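You operate a simulated robot arm through the tools that you are given. There is no shell and no other tool. Be economical: measure what you need, move in short steps, check, and stop when the job is done.

You run a simulated robot arm. Do the job below in one go: nothing can be reset, and whatever is moved stays where it is left.

JOB
Try the small saucepan on zone 1, then zone 3, on setting 1.
Fine: each knob back to 0 once its window shows the number; leave the pan on zone 3.

It is judged by the outcome, as a careful person would: the job done as asked, and still so three seconds after it is handed in. It fails if anything else is knocked over, pushed out of place, dropped, spilled or broken.

ROBOT AND FRAMES
A 7-joint arm with a two-finger parallel gripper, fixed in place. Base frame: the origin is at the foot of the arm, x ahead of it, y to its left, z up. Lengths are in mm, angles in rad, forces in N, time in s.
Its first joint turns from -1.152 to 1.152 rad. Payload 2.4 kg.
Tool frame: the origin (TCP) lies between the finger pads and is the grasp point; the fingertips stand 30 mm ahead of it; z points along the fingers, y is the line along which they close. Largest opening 94 mm; finger width 28, thickness 10; the body of the gripper, 50 by 96 mm, starts 55 mm behind the TCP.
Orientation is told as [roll, pitch, yaw] about the base's x, y, z axes, in that order, counted from this pose: with the fingers straight down and closing along the base's y, the tool's x points along the base's -x, its y along +y and its z along -z.

CONTROLS
- The arm moves only by the tool arm_command. Its argument "plan" is a list of rows, each an object of numbers (a shift or turn left out is 0, a gripper value left out holds the last): "tx", "ty", "tz": the shift along the base's x, y, z in units of 20 mm (1.0 is 20 mm); "wx", "wy", "wz": the turn, a rotation vector about the base's x, y, z in units of 4 degrees (1.0 is 4 degrees); "fingers": the gripper command, from -1 (shut) to 1 (fully open), values between in proportion. In form: [{"tx": .., "ty": .., "tz": .., "wx": .., "wy": .., "wz": .., "fingers": ..}, ...]. A call has 1 to 10 rows; each row shifts and turns the commanded pose from where the row before left it. A call with a number of a shift or a turn outside -1 to 1 is refused whole. Each row takes 0.2 s and may step no farther than 50 mm and 0.15 rad from the row before; otherwise, or with a gripper value out of range, the whole call is refused. A pose out of reach is approached as far as the arm can. The call stops where the force on the tool passes 40 N (or 10 N more than at its start, if that is more) or the arm is blocked; 0.2 s more then pass. Each finger travels about 153 mm/s and halts on what it meets, pressing with about 31 N; the grip force reading is that of the motor and also rises with nothing between the fingers. The clock runs only during rows and for 0.2 s after the last one: add rows that do not move to give the fingers time. The reply holds the time, the measured pose of the TCP, the force on the tool along the base axes, the opening and the grip force, in the units named above and with some noise.
- Cameras (640 x 400 px; columns grow to the right, rows downward): "scene" is fixed at [27.7, 460.7, 1458.4]; the picture's right is [-0.86, -0.51, 0.00], its down [-0.22, 0.38, -0.90] and it looks along [0.45, -0.77, -0.44] (base axes); focal length 288 px, centre (320, 200). "wrist" rides on the gripper at [-37, 0, -58] in the tool frame; the picture's right is [0.00, -1.00, 0.00], its down [0.97, 0.00, -0.24] and it looks along [0.24, 0.00, 0.97] (tool axes); focal length 218 px, centre (320, 200). There is no depth. A picture from a camera that has moved, and an enlarged one, comes with that camera's place and axes in the base frame and with its lens.
- get_image(camera): a new picture of that camera. The clock stands still meanwhile.
- close_up(camera, box): a new picture of the part [left, top, right, bottom] of that camera's present view, enlarged. The clock stands still meanwhile.
- finish_job(): hands the job in; it is judged then, once.

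Work in short steps. Places have to be worked out from the pictures, the camera data and where the tool is seen: move nearer, look again, correct. Check each grasp and each placing, and mend what went wrong. You have 120 turns and 76 pictures in all, those below and enlarged ones among them. Open the gripper and draw the arm clear of the work before you hand the job in, unless the task says otherwise; then end with one line.

The tools are called after "Request:" as name(argument=value, ...) on one line, values as JSON. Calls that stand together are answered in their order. arm_command: Moves the arm, as the interface text tells. Its arguments: {"type":"object","properties":{"plan":{"type":"array","items":{"type":"object","properties":{"tx":{"type":"number"},"ty":{"type":"number"},"tz":{"type":"number"},"wx":{"type":"number"},"wy":{"type":"number"},"wz":{"type":"number"},"fingers":{"type":"number"}}}}},"required":["plan"]} The other tools are called the same way: get_image (camera) takes a picture; close_up (camera, box) takes an enlarged picture of a part of a camera's view; finish_job () hands the job in.

At the start:

```text
time: 0.0
eef_pos: [431.8, -68.4, 1232.9]
tcp_rot: [0.0, 0.0, 0.001]
force: [0.7, -0.1, 0.4]
grip_width: 94.0
gripper_force: 0.0
```

scene: 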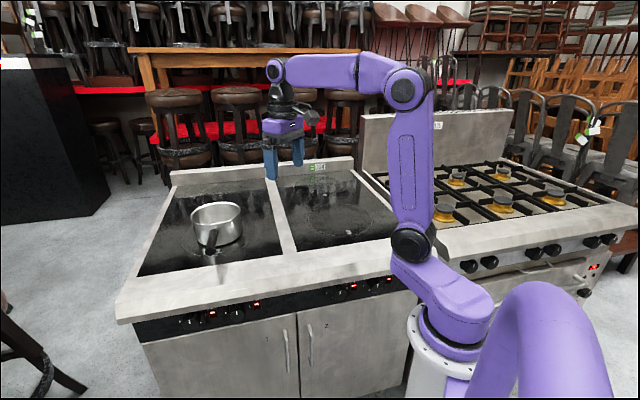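
wrist: 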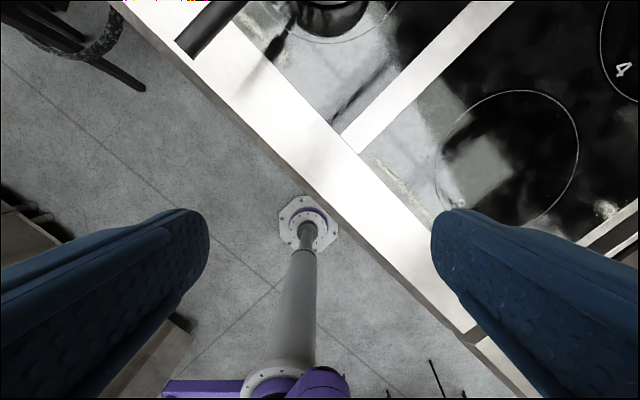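

I start by enlarging the hob and the control panel to find the zones, knobs and windows.

Request:
close_up(camera="scene", box=[110, 270, 430, 400])

Request:
close_up(camera="scene", box=[120, 150, 400, 300])

Request:
close_up(camera="wrist", box=[160, 0, 640, 300])

```text
2.00 times, centred on (270, 335) of scene
camera zoom: at [27.7, 460.7, 1458.4], right [-0.86, -0.51, 0.0], down [-0.22, 0.38, -0.9], along [0.45, -0.77, -0.44], focal length 576 px, centre (420, -70)
```

zoom: 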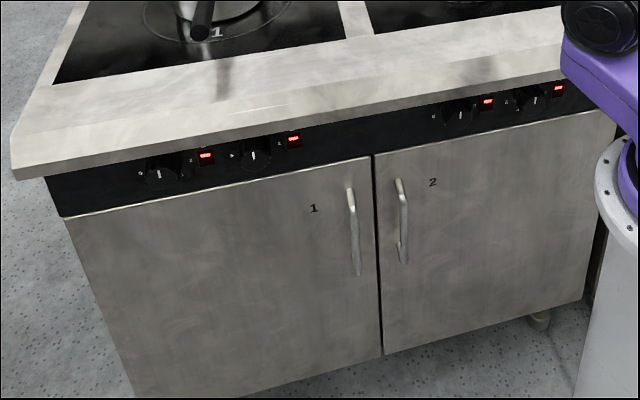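

```text
2.29 times, centred on (260, 225) of scene
camera zoom: at [27.7, 460.7, 1458.4], right [-0.86, -0.51, 0.0], down [-0.22, 0.38, -0.9], along [0.45, -0.77, -0.44], focal length 658 px, centre (457, 143)
```

zoom: 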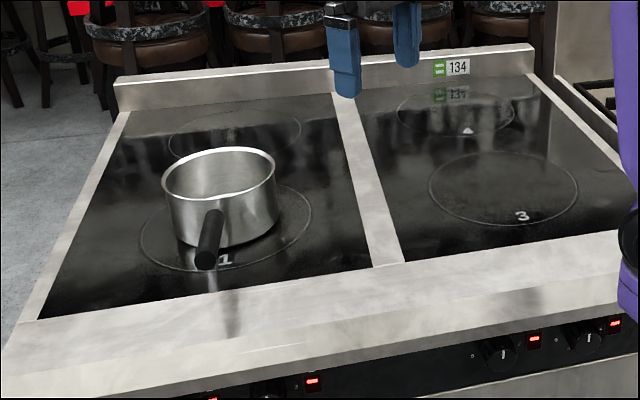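

```text
1.33 times, centred on (400, 150) of wrist
camera zoom: at [468.4, -67.3, 1291.4], right [0.0, -1.0, 0.0], down [-0.97, 0.0, 0.24], along [-0.24, 0.0, -0.97], focal length 291 px, centre (213, 267)
```

zoom: 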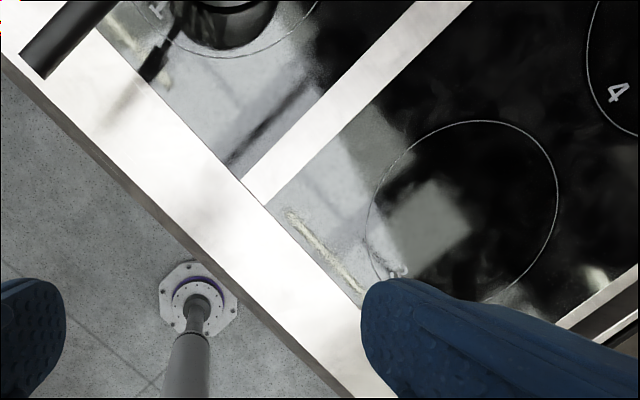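

The pan seems to stand on zone 1 already. I enlarge the knobs and windows to read their marks.

Request:
close_up(camera="scene", box=[172, 295, 268, 355])

Request:
close_up(camera="scene", box=[316, 270, 412, 330])

Request:
close_up(camera="scene", box=[170, 185, 270, 280])

```text
6.67 times, centred on (220, 325) of scene
camera zoom: at [27.7, 460.7, 1458.4], right [-0.86, -0.51, 0.0], down [-0.22, 0.38, -0.9], along [0.45, -0.77, -0.44], focal length 1920 px, centre (987, -633)
```

zoom: 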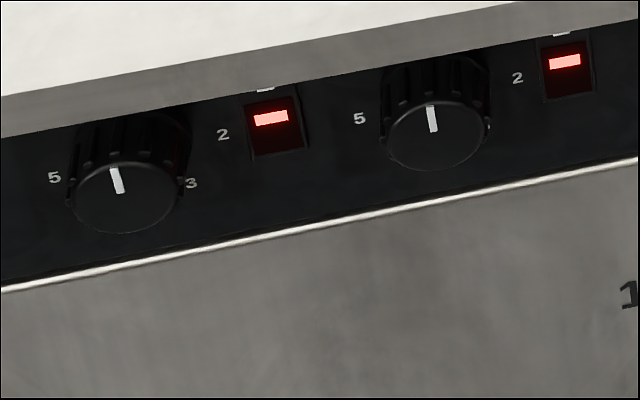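

```text
6.67 times, centred on (364, 300) of scene
camera zoom: at [27.7, 460.7, 1458.4], right [-0.86, -0.51, 0.0], down [-0.22, 0.38, -0.9], along [0.45, -0.77, -0.44], focal length 1920 px, centre (27, -467)
```

zoom: 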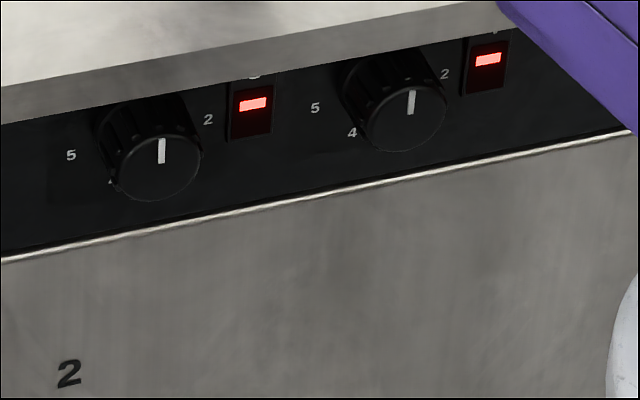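

```text
4.21 times, centred on (220, 232) of scene
camera zoom: at [27.7, 460.7, 1458.4], right [-0.86, -0.51, 0.0], down [-0.22, 0.38, -0.9], along [0.45, -0.77, -0.44], focal length 1213 px, centre (741, 63)
```

zoom: 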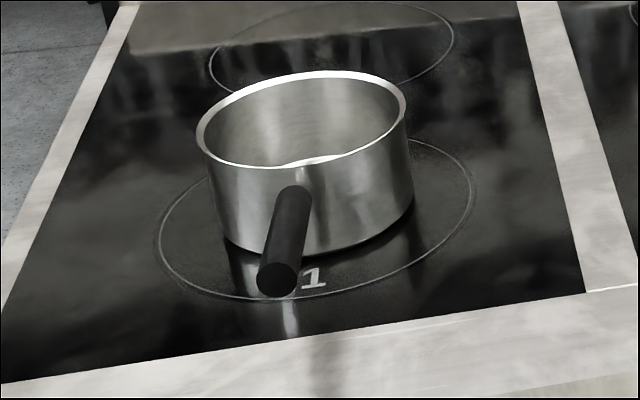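

Comparing the scene and wrist views puts the hob top near z≈915, not 440. The stove front faces (-0.71, +0.71), the knobs are about 265 mm in front of the base axis at z≈860, and the pan is near (735, -69). I swing the tool towards the front-left and turn it so the wrist camera can look at the panel.

Request:
arm_command(plan=[{"tx": -0.3, "ty": 1, "wz": -1}, {"tx": -0.3, "ty": 1, "wz": -1}, {"tx": -0.3, "ty": 1, "wz": -1}, {"tx": -0.3, "ty": 1, "wz": -1}, {"tx": -0.3, "ty": 1, "wz": -1}, {"tx": -0.3, "ty": 1, "wz": -1}, {"tx": -0.3, "ty": 1, "wz": -1}, {"tx": -0.3, "ty": 1, "wz": -1}, {"tx": -0.3, "ty": 1, "wz": -1}, {"tx": -0.3, "ty": 1, "wz": -1}])

```text
time: 2.2
eef_pos: [372.7, 131.5, 1234.4]
tcp_rot: [0.0, -0.001, -0.703]
force: [0.7, 0.6, 0.1]
grip_width: 94.0
gripper_force: 0.0
```

Tracking is good. I continue to about (370, 226), begin pitching the tool toward the panel and go down.

Request:
arm_command(plan=[{"ty": 1, "wz": -1}, {"ty": 1, "wz": -0.25}, {"ty": 1, "wx": -1, "wy": -1}, {"ty": 1, "wx": -1, "wy": -1}, {"ty": 0.7, "wx": -1, "wy": -1}, {"tz": -1, "wx": -1, "wy": -1}, {"tz": -1, "wx": -1, "wy": -1}, {"tz": -1, "wx": -1, "wy": -1}, {"tz": -1, "wx": -1, "wy": -1}, {"tz": -1, "wx": -1, "wy": -1}])

Request:
get_image(camera="scene")

Request:
get_image(camera="wrist")

```text
time: 4.4
eef_pos: [372.6, 225.8, 1132.5]
tcp_rot: [0.002, -0.791, -0.785]
force: [0.4, 0.9, 0.3]
grip_width: 94.2
gripper_force: 0.0
```

```text
67 pictures are left
```

scene: 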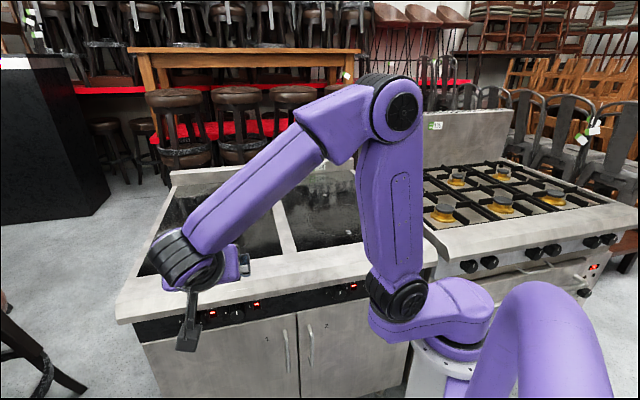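

```text
66 pictures are left
camera wrist: at [361.2, 237.0, 1199.8], right [-0.71, -0.71, 0.0], down [-0.6, 0.6, -0.52], along [0.37, -0.37, -0.85], focal length 218 px, centre (320, 200)
```

wrist: 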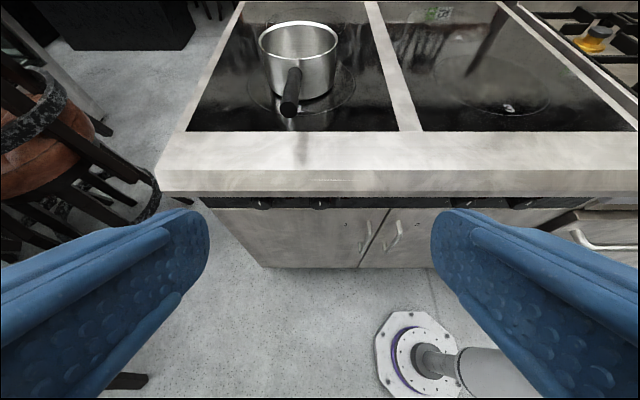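

The view squares up with the stove. I finish pitching to horizontal while lowering.

Request:
arm_command(plan=[{"tz": -1, "wx": -1, "wy": -1}, {"tz": -1, "wx": -1, "wy": -1}, {"tz": -1, "wx": -1, "wy": -1}, {"tz": -1, "wx": -1, "wy": -1}, {"tz": -1, "wx": -1, "wy": -1}, {"tz": -1, "wx": -1, "wy": -1}, {"tz": -1, "wx": -1, "wy": -1}, {"tz": -1, "wx": -0.9, "wy": -0.9}, {"tz": -1}, {"tz": -1}])

Request:
get_image(camera="wrist")

```text
time: 6.6
eef_pos: [371.9, 225.8, 932.0]
tcp_rot: [0.628, -1.57, -1.413]
force: [0.3, -0.5, -0.3]
grip_width: 94.0
gripper_force: 0.1
```

```text
65 pictures are left
camera wrist: at [330.5, 267.6, 970.0], right [-0.71, -0.71, 0.0], down [-0.17, 0.17, -0.97], along [0.69, -0.69, -0.24], focal length 218 px, centre (320, 200)
```

wrist: 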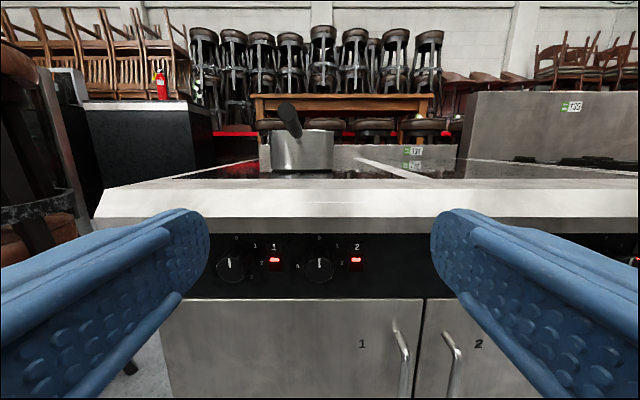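

Request:
close_up(camera="wrist", box=[200, 222, 380, 302])

```text
3.56 times, centred on (290, 262) of wrist
camera zoom: at [330.5, 267.6, 970.0], right [-0.71, -0.71, 0.0], down [-0.17, 0.17, -0.97], along [0.69, -0.69, -0.24], focal length 776 px, centre (427, -20)
```

zoom: 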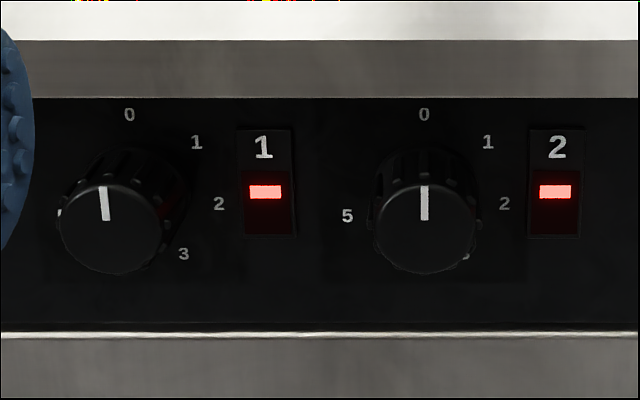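

Window 1 sits right of the leftmost knob; settings step about 50° clockwise from 0 at the top. Triangulating the two views puts the face of knob 1 near (616, 161, 799), diameter about 42. I move in front of it, keeping about 70 mm of standoff.

Request:
arm_command(plan=[{"tz": -1, "tx": 0.86}, {"tz": -1, "tx": 0.86}, {"tz": -1, "tx": 0.86}, {"tz": -1, "tx": 0.86}, {"tz": -1, "tx": 0.86}, {"tz": -1, "tx": 0.86}, {"tz": -0.66, "tx": 0.86}, {"tx": 0.86}, {"tx": 0.86}, {"tx": 0.86, "ty": 0.35}])

Request:
get_image(camera="wrist")

Request:
get_image(camera="scene")

```text
time: 8.8
eef_pos: [543.0, 232.4, 800.1]
tcp_rot: [-0.004, -1.571, -0.78]
force: [0.2, -0.1, 0.2]
grip_width: 93.6
gripper_force: 0.0
```

```text
63 pictures are left
camera wrist: at [501.9, 274.7, 837.4], right [-0.71, -0.71, 0.0], down [-0.17, 0.17, -0.97], along [0.69, -0.69, -0.24], focal length 218 px, centre (320, 200)
```

wrist: 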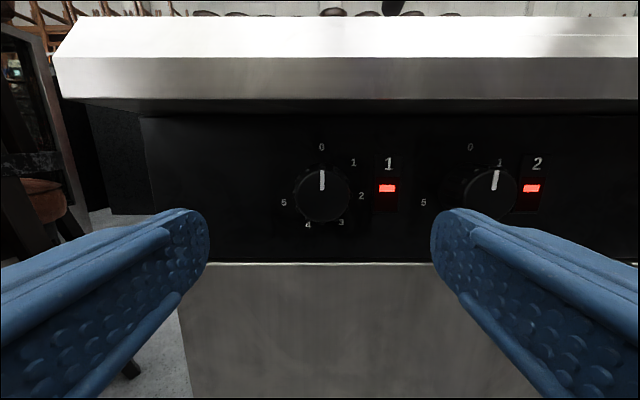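

```text
62 pictures are left
```

scene: 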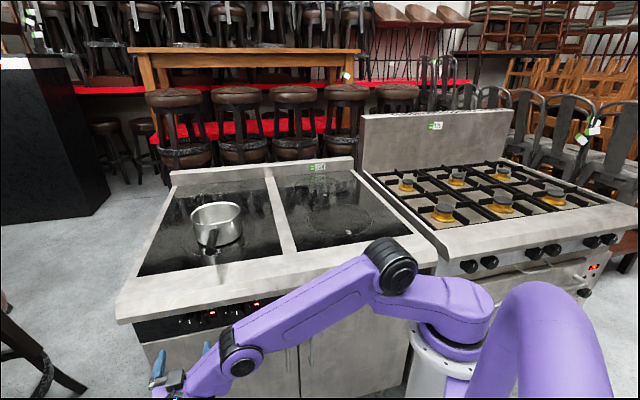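

Tool axis is in line with knob 1 (face i≈318 inward, panel ≈348, lip's lower edge z≈864). I advance 91 mm so the fingertips stop about 8 mm short of the panel.

Request:
arm_command(plan=[{"tx": 0.65, "ty": -0.65}, {"tx": 0.65, "ty": -0.65}, {"tx": 0.65, "ty": -0.65}, {"tx": 0.65, "ty": -0.65}, {"tx": 0.6, "ty": -0.6}, {}])

Request:
get_image(camera="wrist")

```text
time: 10.2
eef_pos: [608.1, 165.7, 799.1]
tcp_rot: [0.095, -1.569, -0.88]
force: [0.1, 0.4, -0.4]
grip_width: 93.8
gripper_force: 0.1
```

```text
61 pictures are left
camera wrist: at [565.5, 208.7, 837.0], right [-0.71, -0.71, 0.0], down [-0.17, 0.17, -0.97], along [0.69, -0.69, -0.24], focal length 218 px, centre (320, 200)
```

wrist: 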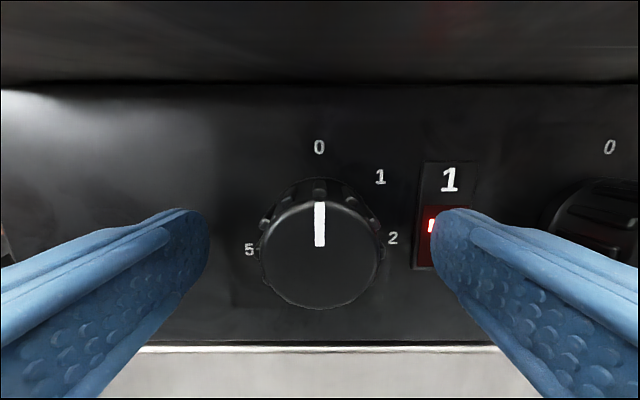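

Knob is centred between the fingers. Close to grip it.

Request:
arm_command(plan=[{"fingers": -1}, {}, {}])

```text
time: 11.0
eef_pos: [607.1, 165.6, 798.6]
tcp_rot: [-0.014, -1.569, -0.771]
force: [1.5, -0.3, -0.1]
grip_width: 42.5
gripper_force: 45.2
```

Gripped at 42.5 mm. I turn it clockwise (about the inward axis) about 46°, watching the force.

Request:
arm_command(plan=[{"wx": 0.9, "wy": -0.9}, {"wx": 0.9, "wy": -0.9}, {"wx": 0.9, "wy": -0.9}, {"wx": 0.9, "wy": -0.9}, {"wx": 0.9, "wy": -0.9}, {"wx": 0.9, "wy": -0.9}, {"wx": 0.9, "wy": -0.9}, {"wx": 0.9, "wy": -0.9}, {"wx": 0.9, "wy": -0.9}, {}])

Request:
get_image(camera="wrist")

Request:
close_up(camera="scene", box=[172, 285, 268, 345])

```text
time: 13.0
eef_pos: [605.4, 166.7, 801.8]
tcp_rot: [1.532, -0.817, -2.324]
force: [2.5, -1.7, -1.3]
grip_width: 42.5
gripper_force: 44.7
out of reach, approached as far as the arm can: row 9
stopped in row 9: the force on the tool passed its limit (the readings are from after the stop); the commanded pose is now the measured one
```

```text
60 pictures are left
camera wrist: at [547.1, 189.5, 831.0], right [-0.53, -0.51, -0.68], down [0.28, 0.65, -0.7], along [0.8, -0.56, -0.2], focal length 218 px, centre (320, 200)
```

wrist: 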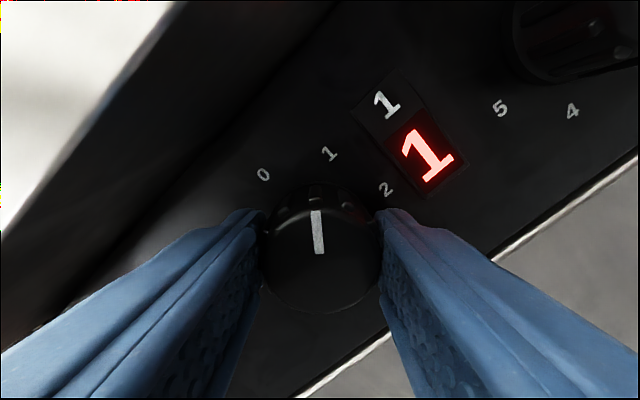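

```text
6.67 times, centred on (220, 315) of scene
camera zoom: at [27.8, 460.7, 1458.4], right [-0.86, -0.51, 0.0], down [-0.22, 0.38, -0.9], along [0.45, -0.77, -0.44], focal length 1920 px, centre (987, -567)
```

zoom: 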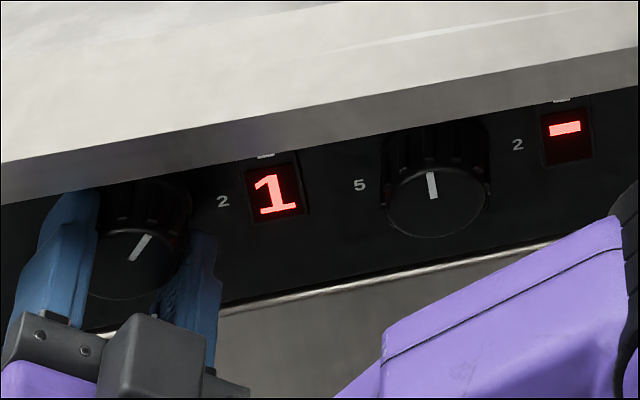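

Window 1 shows "1", so zone 1 has accepted the pan. The roll is about 43°; I turn the knob back to 0 straight away.

Request:
arm_command(plan=[{"wx": -0.9, "wy": 0.9}, {"wx": -0.9, "wy": 0.9, "tz": -0.08}, {"wx": -0.9, "wy": 0.9, "tx": 0.06, "ty": -0.04, "tz": -0.08}, {"wx": -0.9, "wy": 0.9}, {"wx": -0.9, "wy": 0.9}, {"wx": -0.9, "wy": 0.9}, {"wx": -0.9, "wy": 0.9}, {"wx": -0.9, "wy": 0.9}, {"wx": -0.4, "wy": 0.4}, {}])

Request:
get_image(camera="wrist")

Request:
close_up(camera="scene", box=[172, 285, 268, 345])

```text
time: 15.2
eef_pos: [607.3, 167.1, 800.3]
tcp_rot: [0.135, -1.551, -0.929]
force: [-3.6, 10.6, 21.4]
grip_width: 42.7
gripper_force: 45.4
```

```text
58 pictures are left
camera wrist: at [566.4, 209.1, 838.9], right [-0.71, -0.7, 0.0], down [-0.18, 0.19, -0.97], along [0.68, -0.69, -0.26], focal length 218 px, centre (320, 200)
```

wrist: 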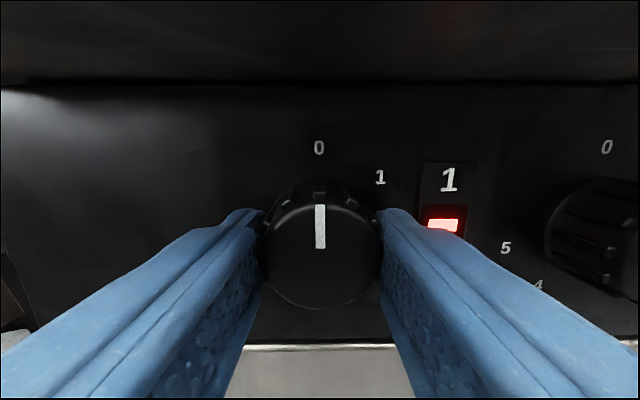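

```text
6.67 times, centred on (220, 315) of scene
camera zoom: at [27.2, 460.9, 1458.3], right [-0.86, -0.51, 0.0], down [-0.22, 0.38, -0.9], along [0.45, -0.77, -0.44], focal length 1920 px, centre (987, -567)
```

zoom: 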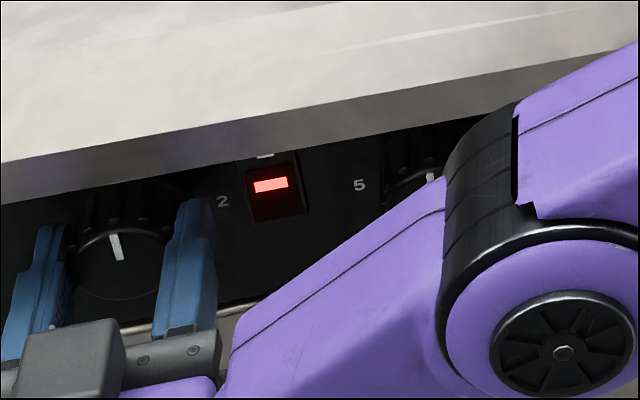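

Knob 1 points to 0 and window 1 shows "-" again. I release and back out straight.

Request:
arm_command(plan=[{"fingers": 1}, {}, {}, {"tx": -0.7, "ty": 0.7}, {"tx": -0.7, "ty": 0.7}, {"tx": -0.7, "ty": 0.7}, {"tx": -0.7, "ty": 0.7}, {"tx": -0.7, "ty": 0.7}, {"tx": -0.7, "ty": 0.7}])

Request:
get_image(camera="wrist")

```text
time: 17.2
eef_pos: [522.4, 247.2, 799.3]
tcp_rot: [0.053, -1.55, -0.854]
force: [0.4, -0.5, 0.9]
grip_width: 94.0
gripper_force: 0.0
```

```text
56 pictures are left
camera wrist: at [481.9, 290.6, 838.3], right [-0.72, -0.7, 0.0], down [-0.18, 0.19, -0.97], along [0.67, -0.69, -0.26], focal length 218 px, centre (320, 200)
```

wrist: 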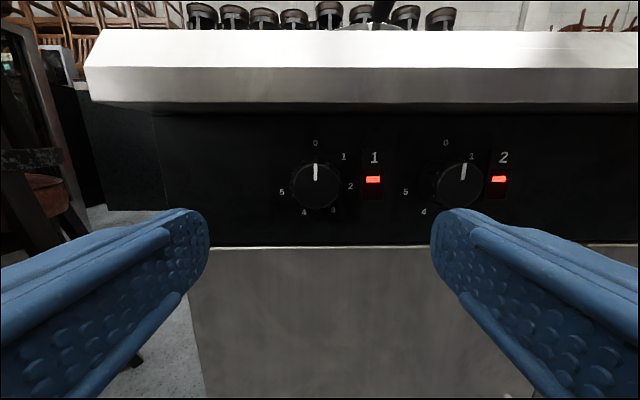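

Retreat clean, knob 1 at 0 and knob 2 untouched. Now up, tilting the tool back toward down to view the pan.

Request:
arm_command(plan=[{"tz": 1}, {"tz": 1}, {"tz": 1}, {"tz": 1}, {"tz": 1}, {"tz": 1}, {"tz": 1}, {"tz": 1}, {"tz": 1}, {"tz": 1}])

Request:
arm_command(plan=[{"tz": 1, "wx": 1, "wy": 1}, {"tz": 1, "wx": 1, "wy": 1}, {"tz": 1, "wx": 1, "wy": 1}, {"tz": 1, "wx": 1, "wy": 1}, {"tz": 1, "wx": 1, "wy": 1}, {"tz": 1, "wx": 1, "wy": 1}, {"tx": 0.5, "ty": -0.5, "wx": 1, "wy": 1}, {"tx": 0.5, "ty": -0.5, "wx": 1, "wy": 1}, {"tx": 0.5, "ty": -0.5, "wx": 1, "wy": 1}, {"tx": 0.5, "ty": -0.5}])

Request:
get_image(camera="wrist")

```text
time: 19.4
eef_pos: [522.3, 250.0, 998.7]
tcp_rot: [0.029, -1.55, -0.825]
force: [0.5, 0.5, -0.4]
grip_width: 94.0
gripper_force: 0.0
```

```text
time: 21.6
eef_pos: [563.5, 208.4, 1117.9]
tcp_rot: [-0.013, -0.659, -0.787]
force: [0.7, -1.1, 0.0]
grip_width: 94.1
gripper_force: 0.1
```

```text
55 pictures are left
camera wrist: at [558.5, 215.6, 1187.1], right [-0.71, -0.7, 0.01], down [-0.64, 0.65, -0.4], along [0.28, -0.29, -0.91], focal length 218 px, centre (320, 200)
```

wrist: 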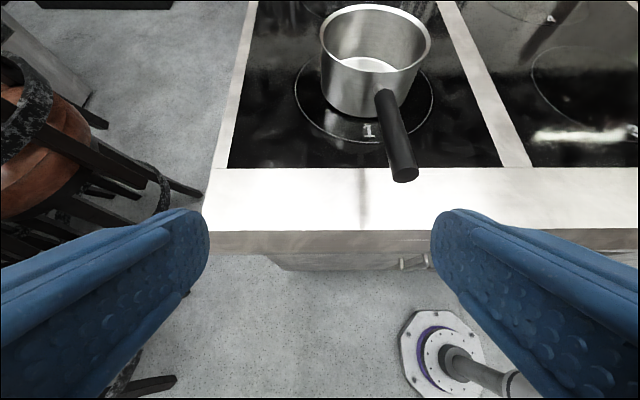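

I move inward over the pan while finishing the tilt to vertical, to look straight down.

Request:
arm_command(plan=[{"tx": 0.9, "ty": -1, "wx": 1, "wy": 1}, {"tx": 0.9, "ty": -1, "wx": 1, "wy": 1}, {"tx": 0.9, "ty": -1, "wx": 1, "wy": 1}, {"tx": 0.9, "ty": -1, "wx": 1, "wy": 1}, {"tx": 0.9, "ty": -1, "wx": 1, "wy": 1}, {"tx": 0.9, "ty": -1, "wx": 1, "wy": 1}, {"tx": 0.5, "ty": -1, "wx": 0.6, "wy": 0.6}, {"ty": -1}, {"ty": -1}, {"ty": -1}])

Request:
get_image(camera="wrist")

Request:
get_image(camera="scene")

```text
time: 23.8
eef_pos: [665.3, 34.5, 1118.9]
tcp_rot: [-0.012, -0.1, -0.787]
force: [0.6, -0.5, -0.3]
grip_width: 93.9
gripper_force: 0.1
out of reach, approached as far as the arm can: row 6, 7
```

```text
54 pictures are left
camera wrist: at [686.8, 14.4, 1181.5], right [-0.71, -0.71, 0.01], down [-0.7, 0.7, 0.14], along [-0.11, 0.09, -0.99], focal length 218 px, centre (320, 200)
```

wrist: 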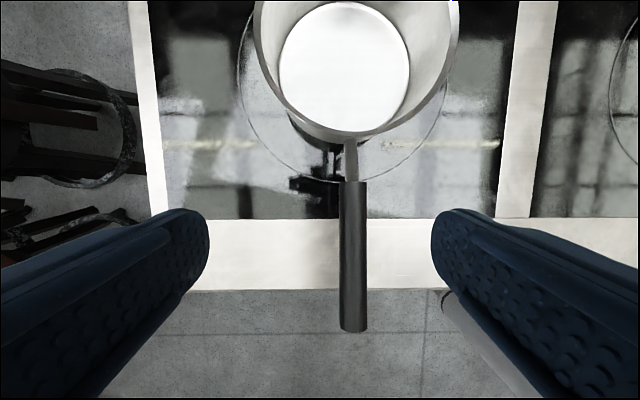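

```text
53 pictures are left
```

scene: 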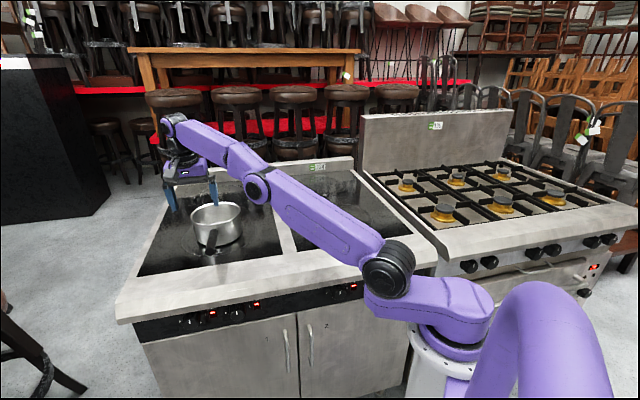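

The pan is empty and centred on zone 1: centre s≈-468, i≈573, rim z≈1003, with the handle (22 mm thick, nearly level) lying straight outward at z≈1000–1016. I align above the handle near the pan end and level the tool.

Request:
arm_command(plan=[{"tx": -0.4, "ty": -0.6, "wx": 1, "wy": 1}, {"tx": -0.35, "ty": -0.6}, {"tz": -1}, {"tz": -1}, {"tz": -0.5}])

Request:
get_image(camera="wrist")

Request:
close_up(camera="scene", box=[140, 150, 300, 250])

```text
time: 25.0
eef_pos: [649.5, 11.7, 1068.2]
tcp_rot: [-0.012, -0.001, -0.787]
force: [-0.3, 0.2, -1.1]
grip_width: 94.0
gripper_force: 0.1
```

```text
52 pictures are left
camera wrist: at [675.3, -13.1, 1127.1], right [-0.71, -0.71, 0.01], down [-0.68, 0.69, 0.24], along [-0.18, 0.16, -0.97], focal length 218 px, centre (320, 200)
```

wrist: 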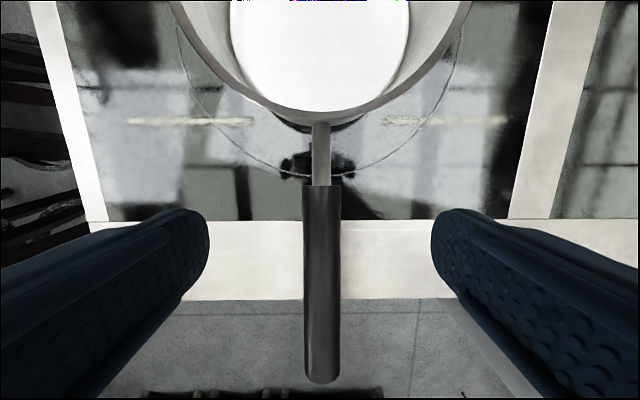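

```text
4.00 times, centred on (220, 200) of scene
camera zoom: at [27.7, 460.7, 1458.4], right [-0.86, -0.51, 0.0], down [-0.22, 0.38, -0.9], along [0.45, -0.77, -0.44], focal length 1152 px, centre (720, 200)
```

zoom: 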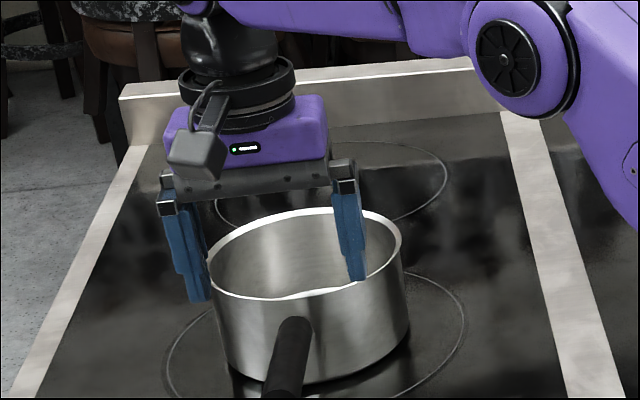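

The handle is centred between the fingers. I lower 66 mm and check before closing.

Request:
arm_command(plan=[{"tz": -0.8}, {"tz": -0.8}, {"tz": -0.8}, {"tz": -0.9}, {}])

Request:
get_image(camera="wrist")

Request:
close_up(camera="scene", box=[140, 170, 300, 270])

```text
time: 26.2
eef_pos: [649.0, 10.9, 1002.7]
tcp_rot: [-0.014, -0.003, -0.787]
force: [-0.2, -0.7, -0.1]
grip_width: 93.7
gripper_force: 0.1
```

```text
50 pictures are left
camera wrist: at [675.3, -13.7, 1061.1], right [-0.71, -0.71, 0.01], down [-0.68, 0.69, 0.24], along [-0.18, 0.16, -0.97], focal length 218 px, centre (320, 200)
```

wrist: 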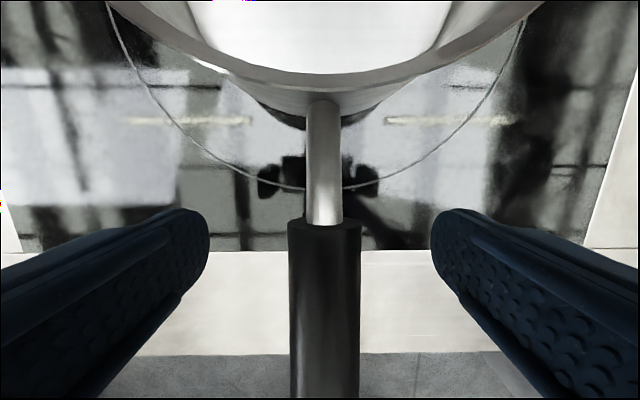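

```text
4.00 times, centred on (220, 220) of scene
camera zoom: at [27.7, 460.7, 1458.4], right [-0.86, -0.51, 0.0], down [-0.22, 0.38, -0.9], along [0.45, -0.77, -0.44], focal length 1152 px, centre (720, 120)
```

zoom: 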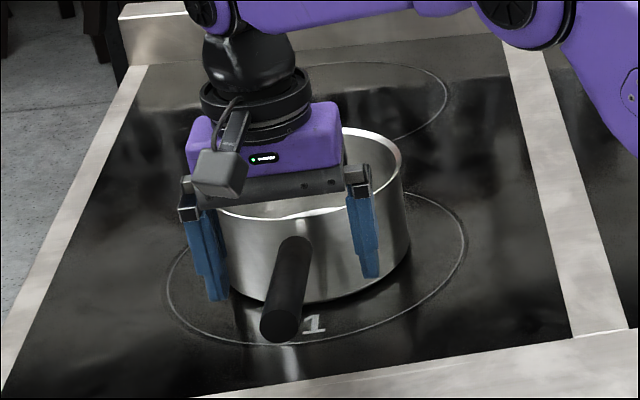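

Handle is between the fingers; axis slightly lower than the TCP, so I drop 5 mm and close.

Request:
arm_command(plan=[{"tz": -0.25}, {"fingers": -1}, {}, {}, {}])

```text
time: 27.4
eef_pos: [650.0, 10.8, 996.4]
tcp_rot: [-0.014, -0.002, -0.786]
force: [-2.7, -0.2, 1.5]
grip_width: 28.1
gripper_force: 30.6
```

Gripped (28 mm wide). A small test lift of 12 mm to see the load and any droop.

Request:
arm_command(plan=[{"tz": 0.2}, {"tz": 0.2}, {"tz": 0.2}, {}])

Request:
close_up(camera="scene", box=[140, 170, 300, 270])

Request:
get_image(camera="wrist")

```text
time: 28.4
eef_pos: [648.2, 10.6, 1008.8]
tcp_rot: [-0.015, -0.002, -0.788]
force: [0.6, -0.5, -5.5]
grip_width: 28.0
gripper_force: 30.2
```

```text
4.00 times, centred on (220, 220) of scene
camera zoom: at [27.9, 460.7, 1458.4], right [-0.86, -0.51, 0.0], down [-0.22, 0.38, -0.9], along [0.45, -0.77, -0.44], focal length 1152 px, centre (720, 120)
```

zoom: 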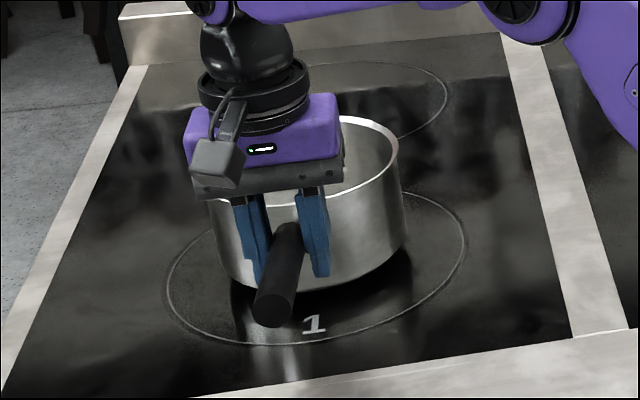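

```text
47 pictures are left
camera wrist: at [675.5, -13.6, 1068.0], right [-0.71, -0.71, 0.01], down [-0.68, 0.69, 0.24], along [-0.18, 0.16, -0.97], focal length 218 px, centre (320, 200)
```

wrist: 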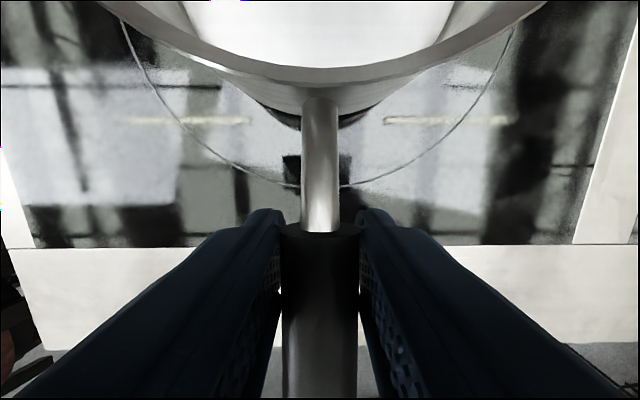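

The load is about 5.5 N with little droop. I lift 30 mm more and look again.

Request:
arm_command(plan=[{"tz": 0.4}, {"tz": 0.4}, {"tz": 0.4}, {"tz": 0.4}, {}, {}])

Request:
close_up(camera="scene", box=[140, 160, 300, 260])

Request:
get_image(camera="wrist")

```text
time: 29.8
eef_pos: [650.4, 9.7, 1041.6]
tcp_rot: [-0.012, -0.002, -0.789]
force: [-0.7, 0.6, -5.5]
grip_width: 23.6
gripper_force: 31.3
```

```text
4.00 times, centred on (220, 210) of scene
camera zoom: at [27.9, 460.7, 1458.4], right [-0.86, -0.51, 0.0], down [-0.22, 0.38, -0.9], along [0.45, -0.77, -0.44], focal length 1152 px, centre (720, 160)
```

zoom: 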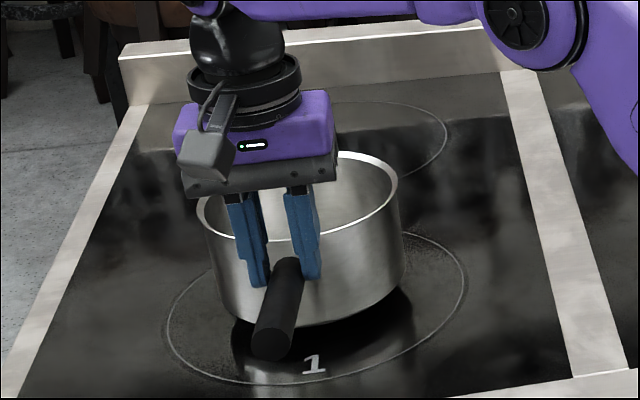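

```text
45 pictures are left
camera wrist: at [675.7, -13.5, 1100.5], right [-0.71, -0.71, 0.01], down [-0.68, 0.69, 0.24], along [-0.18, 0.16, -0.97], focal length 218 px, centre (320, 200)
```

wrist: 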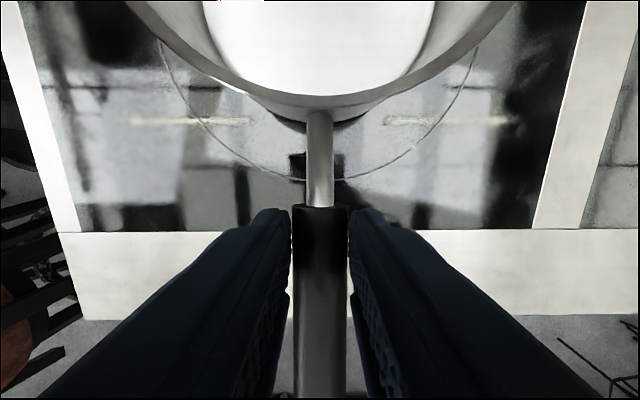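

The grip width dropped to 23.6 mm: the handle (about 28 mm thick, lower than I thought) has slid toward the fingertips, and the pan is only partly up. I lower gently to set it back down before regripping deeper.

Request:
arm_command(plan=[{"tz": -0.4}, {"tz": -0.4}, {}])

Request:
close_up(camera="scene", box=[180, 190, 260, 250])

```text
time: 30.6
eef_pos: [650.0, 11.2, 1025.7]
tcp_rot: [-0.013, -0.002, -0.786]
force: [-0.3, 0.5, -5.8]
grip_width: 23.7
gripper_force: 31.4
```

```text
6.67 times, centred on (220, 220) of scene
camera zoom: at [27.9, 460.7, 1458.4], right [-0.86, -0.51, 0.0], down [-0.22, 0.38, -0.9], along [0.45, -0.77, -0.44], focal length 1920 px, centre (987, 67)
```

zoom: 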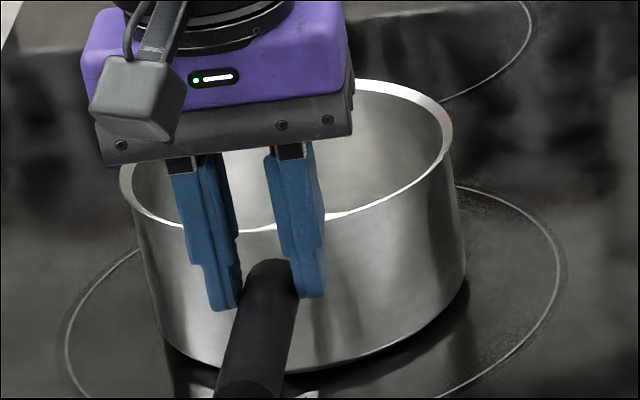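

Force is steady at -5.8 N, so the pan is still hanging from the fingers. I keep lowering in small steps until it is set down.

Request:
arm_command(plan=[{"tz": -0.25}, {"tz": -0.25}, {}])

Request:
get_image(camera="wrist")

```text
time: 31.4
eef_pos: [649.2, 13.4, 1017.5]
tcp_rot: [-0.009, -0.005, -0.785]
force: [-5.4, 5.0, 21.9]
grip_width: 23.8
gripper_force: 30.5
```

```text
43 pictures are left
camera wrist: at [675.2, -11.1, 1076.6], right [-0.71, -0.71, 0.01], down [-0.69, 0.69, 0.24], along [-0.17, 0.16, -0.97], focal length 218 px, centre (320, 200)
```

wrist: 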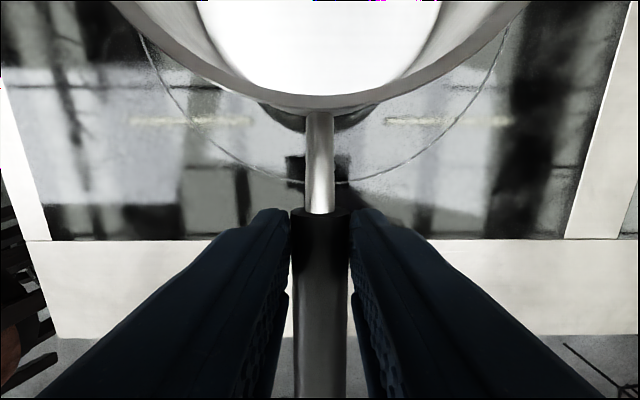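

The pan is on the glass again (force reversed at z≈1018), about 22 mm deeper-slipped than the first grip. I release, reposition so the handle sits squarely in the pads (TCP ≈1012), and regrip.

Request:
arm_command(plan=[{"fingers": -0.2}, {}, {"tz": -0.25}, {}])

Request:
close_up(camera="scene", box=[180, 190, 260, 250])

```text
time: 32.4
eef_pos: [649.1, 12.7, 1010.7]
tcp_rot: [-0.013, -0.003, -0.788]
force: [-0.3, -0.6, -0.8]
grip_width: 37.6
gripper_force: 0.0
```

```text
6.67 times, centred on (220, 220) of scene
camera zoom: at [27.7, 460.7, 1458.4], right [-0.86, -0.51, 0.0], down [-0.22, 0.38, -0.9], along [0.45, -0.77, -0.44], focal length 1920 px, centre (987, 67)
```

zoom: 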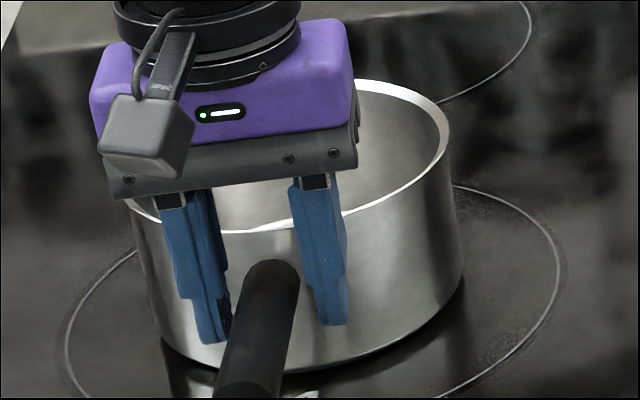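

Request:
arm_command(plan=[{"fingers": -1}, {}, {}, {"tz": 0.25}, {"tz": 0.25}, {"tz": 0.25}, {"tz": 0.25}, {}, {}])

Request:
get_image(camera="wrist")

Request:
close_up(camera="scene", box=[180, 190, 260, 250])

```text
time: 34.4
eef_pos: [650.8, 11.0, 1030.0]
tcp_rot: [-0.011, -0.001, -0.787]
force: [0.0, -0.6, -5.9]
grip_width: 23.7
gripper_force: 31.5
```

```text
41 pictures are left
camera wrist: at [676.2, -12.9, 1089.1], right [-0.71, -0.71, 0.01], down [-0.68, 0.69, 0.24], along [-0.18, 0.16, -0.97], focal length 218 px, centre (320, 200)
```

wrist: 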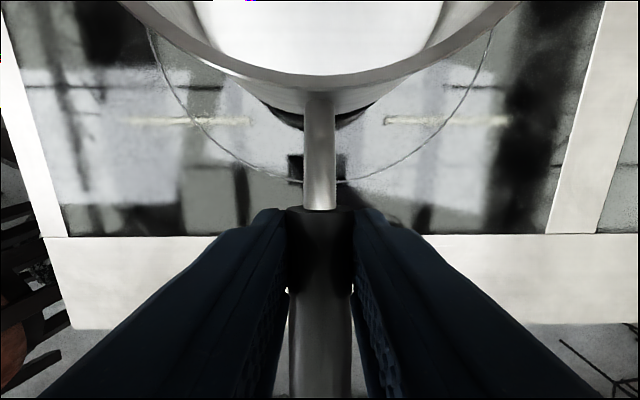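

```text
6.67 times, centred on (220, 220) of scene
camera zoom: at [27.9, 460.7, 1458.4], right [-0.86, -0.51, 0.0], down [-0.22, 0.38, -0.9], along [0.45, -0.77, -0.44], focal length 1920 px, centre (987, 67)
```

zoom: 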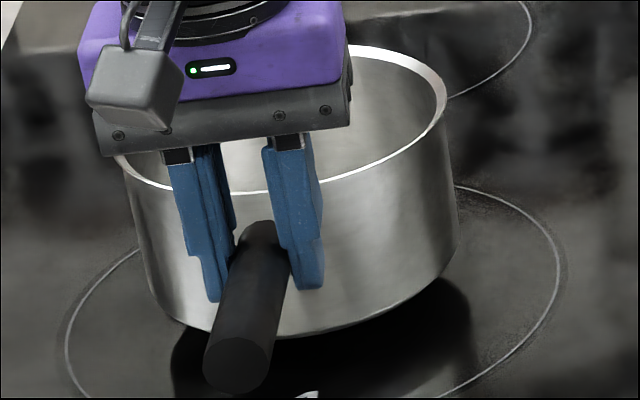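

A solid hold now: 23.7 mm, 5.9 N, pan level and clear of the glass. I lift another 30 mm and carry it sideways toward zone 3, halfway first.

Request:
arm_command(plan=[{"tz": 0.5}, {"tz": 0.5}, {"tz": 0.5}, {"tx": -0.4, "ty": -0.4}, {"tx": -0.7, "ty": -0.7}, {"tx": -0.8, "ty": -0.8}, {"tx": -0.8, "ty": -0.8}, {"tx": -0.8, "ty": -0.8}, {"tx": -0.7, "ty": -0.7}, {"tx": -0.4, "ty": -0.4}])

Request:
get_image(camera="scene")

```text
time: 36.6
eef_pos: [558.1, -80.6, 1060.6]
tcp_rot: [-0.012, -0.003, -0.788]
force: [0.2, -0.3, -5.4]
grip_width: 23.4
gripper_force: 30.7
```

```text
39 pictures are left
```

scene: 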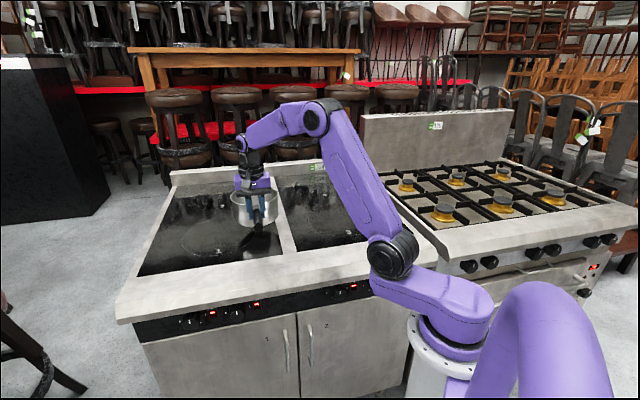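

Holding well. I continue toward zone 3.

Request:
arm_command(plan=[{"tx": -0.4, "ty": -0.4}, {"tx": -0.8, "ty": -0.8}, {"tx": -1, "ty": -1}, {"tx": -1, "ty": -1}, {"tx": -1, "ty": -1}, {"tx": -1, "ty": -1}, {"tx": -1, "ty": -1}, {"tx": -1, "ty": -1}, {"tx": -0.8, "ty": -0.8}, {"tx": -0.5, "ty": -0.5}])

Request:
get_image(camera="scene")

Request:
get_image(camera="wrist")

```text
time: 38.8
eef_pos: [389.5, -253.7, 1060.4]
tcp_rot: [-0.011, -0.001, -0.786]
force: [-0.6, -0.3, -5.4]
grip_width: 23.3
gripper_force: 31.6
```

```text
38 pictures are left
```

scene: 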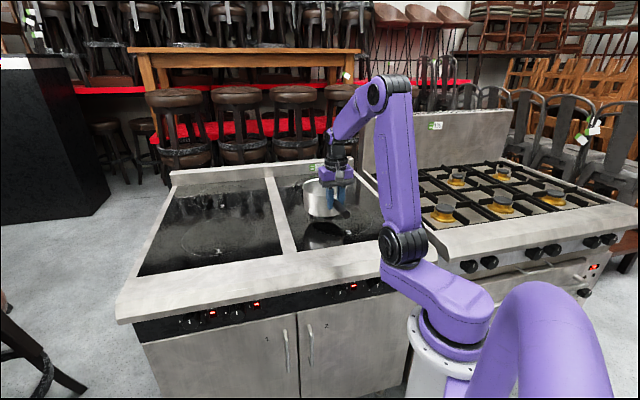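

```text
37 pictures are left
camera wrist: at [414.9, -277.8, 1120.4], right [-0.71, -0.71, 0.01], down [-0.68, 0.69, 0.24], along [-0.18, 0.16, -0.97], focal length 218 px, centre (320, 200)
```

wrist: 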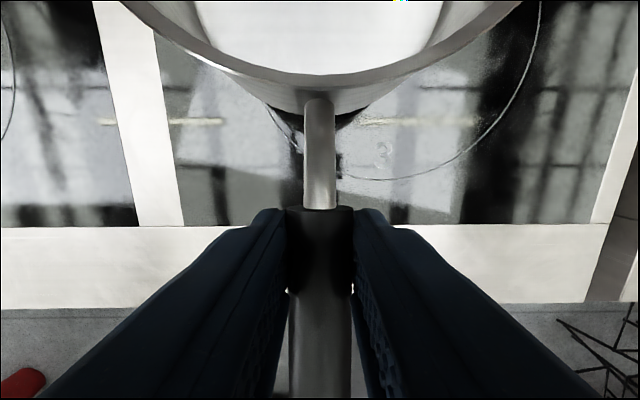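

From the ring chord, zone 3's centre is at s≈-36, i≈576, so the pan needs 60 mm more to the right. I do that, then lower most of the way.

Request:
arm_command(plan=[{"tx": -0.7, "ty": -0.7}, {"tx": -0.8, "ty": -0.8}, {"tx": -0.62, "ty": -0.62}, {}, {"tz": -0.5}, {"tz": -0.5}, {"tz": -0.5}, {}])

Request:
get_image(camera="wrist")

Request:
close_up(camera="scene", box=[280, 170, 408, 250])

```text
time: 40.6
eef_pos: [346.5, -294.0, 1030.1]
tcp_rot: [-0.013, -0.003, -0.788]
force: [-1.2, 0.6, -5.8]
grip_width: 23.6
gripper_force: 31.0
```

```text
36 pictures are left
camera wrist: at [372.2, -317.7, 1089.7], right [-0.71, -0.71, 0.01], down [-0.68, 0.69, 0.24], along [-0.18, 0.16, -0.97], focal length 218 px, centre (320, 200)
```

wrist: 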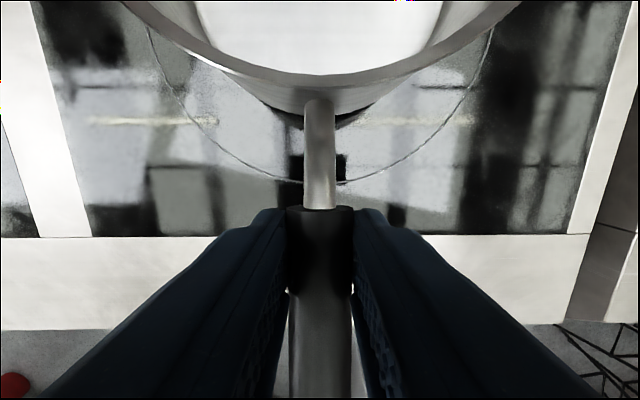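

```text
5.00 times, centred on (344, 210) of scene
camera zoom: at [27.8, 460.7, 1458.4], right [-0.86, -0.51, 0.0], down [-0.22, 0.38, -0.9], along [0.45, -0.77, -0.44], focal length 1440 px, centre (200, 150)
```

zoom: 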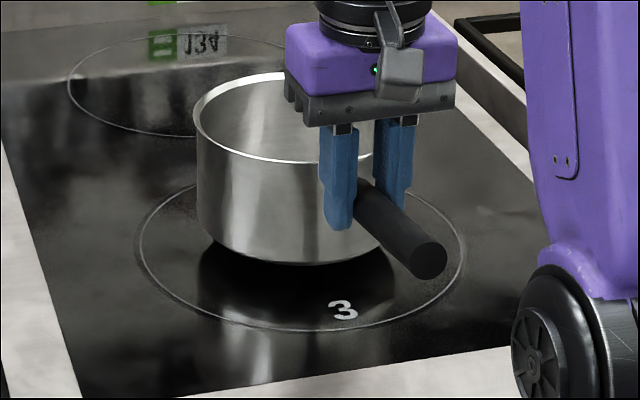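

The view matches the one over zone 1: the pan is centred. Lowering gently until contact.

Request:
arm_command(plan=[{"tz": -0.35}, {"tz": -0.25}, {"tz": -0.2}, {"tz": -0.12}, {}])

```text
time: 41.8
eef_pos: [347.0, -292.5, 1013.4]
tcp_rot: [-0.012, -0.002, -0.787]
force: [-0.1, 0.4, -4.3]
grip_width: 23.5
gripper_force: 30.7
```

Request:
arm_command(plan=[{"tz": -0.1}, {"tz": -0.08}, {}])

Request:
close_up(camera="scene", box=[280, 170, 408, 250])

```text
time: 42.6
eef_pos: [347.2, -293.1, 1009.4]
tcp_rot: [-0.012, -0.005, -0.788]
force: [-4.3, 3.3, 20.4]
grip_width: 23.6
gripper_force: 31.3
```

```text
5.00 times, centred on (344, 210) of scene
camera zoom: at [27.4, 461.1, 1458.2], right [-0.86, -0.51, 0.0], down [-0.22, 0.38, -0.9], along [0.45, -0.77, -0.44], focal length 1440 px, centre (200, 150)
```

zoom: 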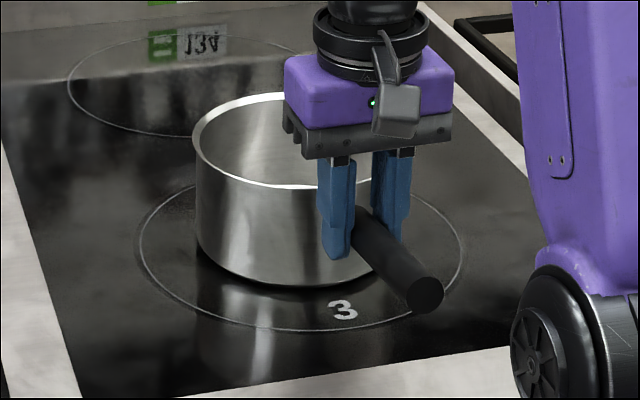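

The pan is on the glass, centred on zone 3. I relax the press slightly, open and rise straight up.

Request:
arm_command(plan=[{"tz": 0.1}, {"fingers": 0.2}, {}, {}, {"tz": 0.7}, {"tz": 1}, {"tz": 1}, {"tz": 1}, {"tz": 1}, {"tz": 1}])

Request:
get_image(camera="scene")

Request:
get_image(camera="wrist")

```text
time: 44.8
eef_pos: [346.1, -294.6, 1125.7]
tcp_rot: [-0.012, -0.001, -0.787]
force: [-0.4, -0.3, 0.5]
grip_width: 56.3
gripper_force: 0.0
```

```text
33 pictures are left
```

scene: 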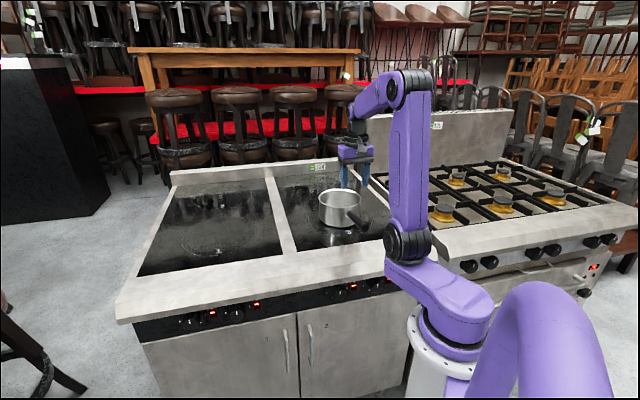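

```text
32 pictures are left
camera wrist: at [372.8, -318.6, 1184.3], right [-0.71, -0.71, 0.01], down [-0.68, 0.69, 0.24], along [-0.18, 0.16, -0.97], focal length 218 px, centre (320, 200)
```

wrist: 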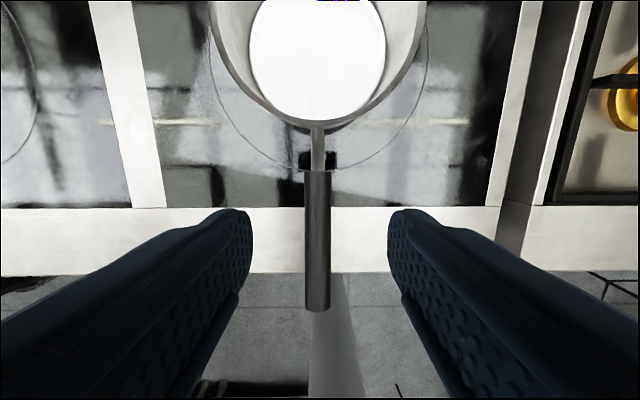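

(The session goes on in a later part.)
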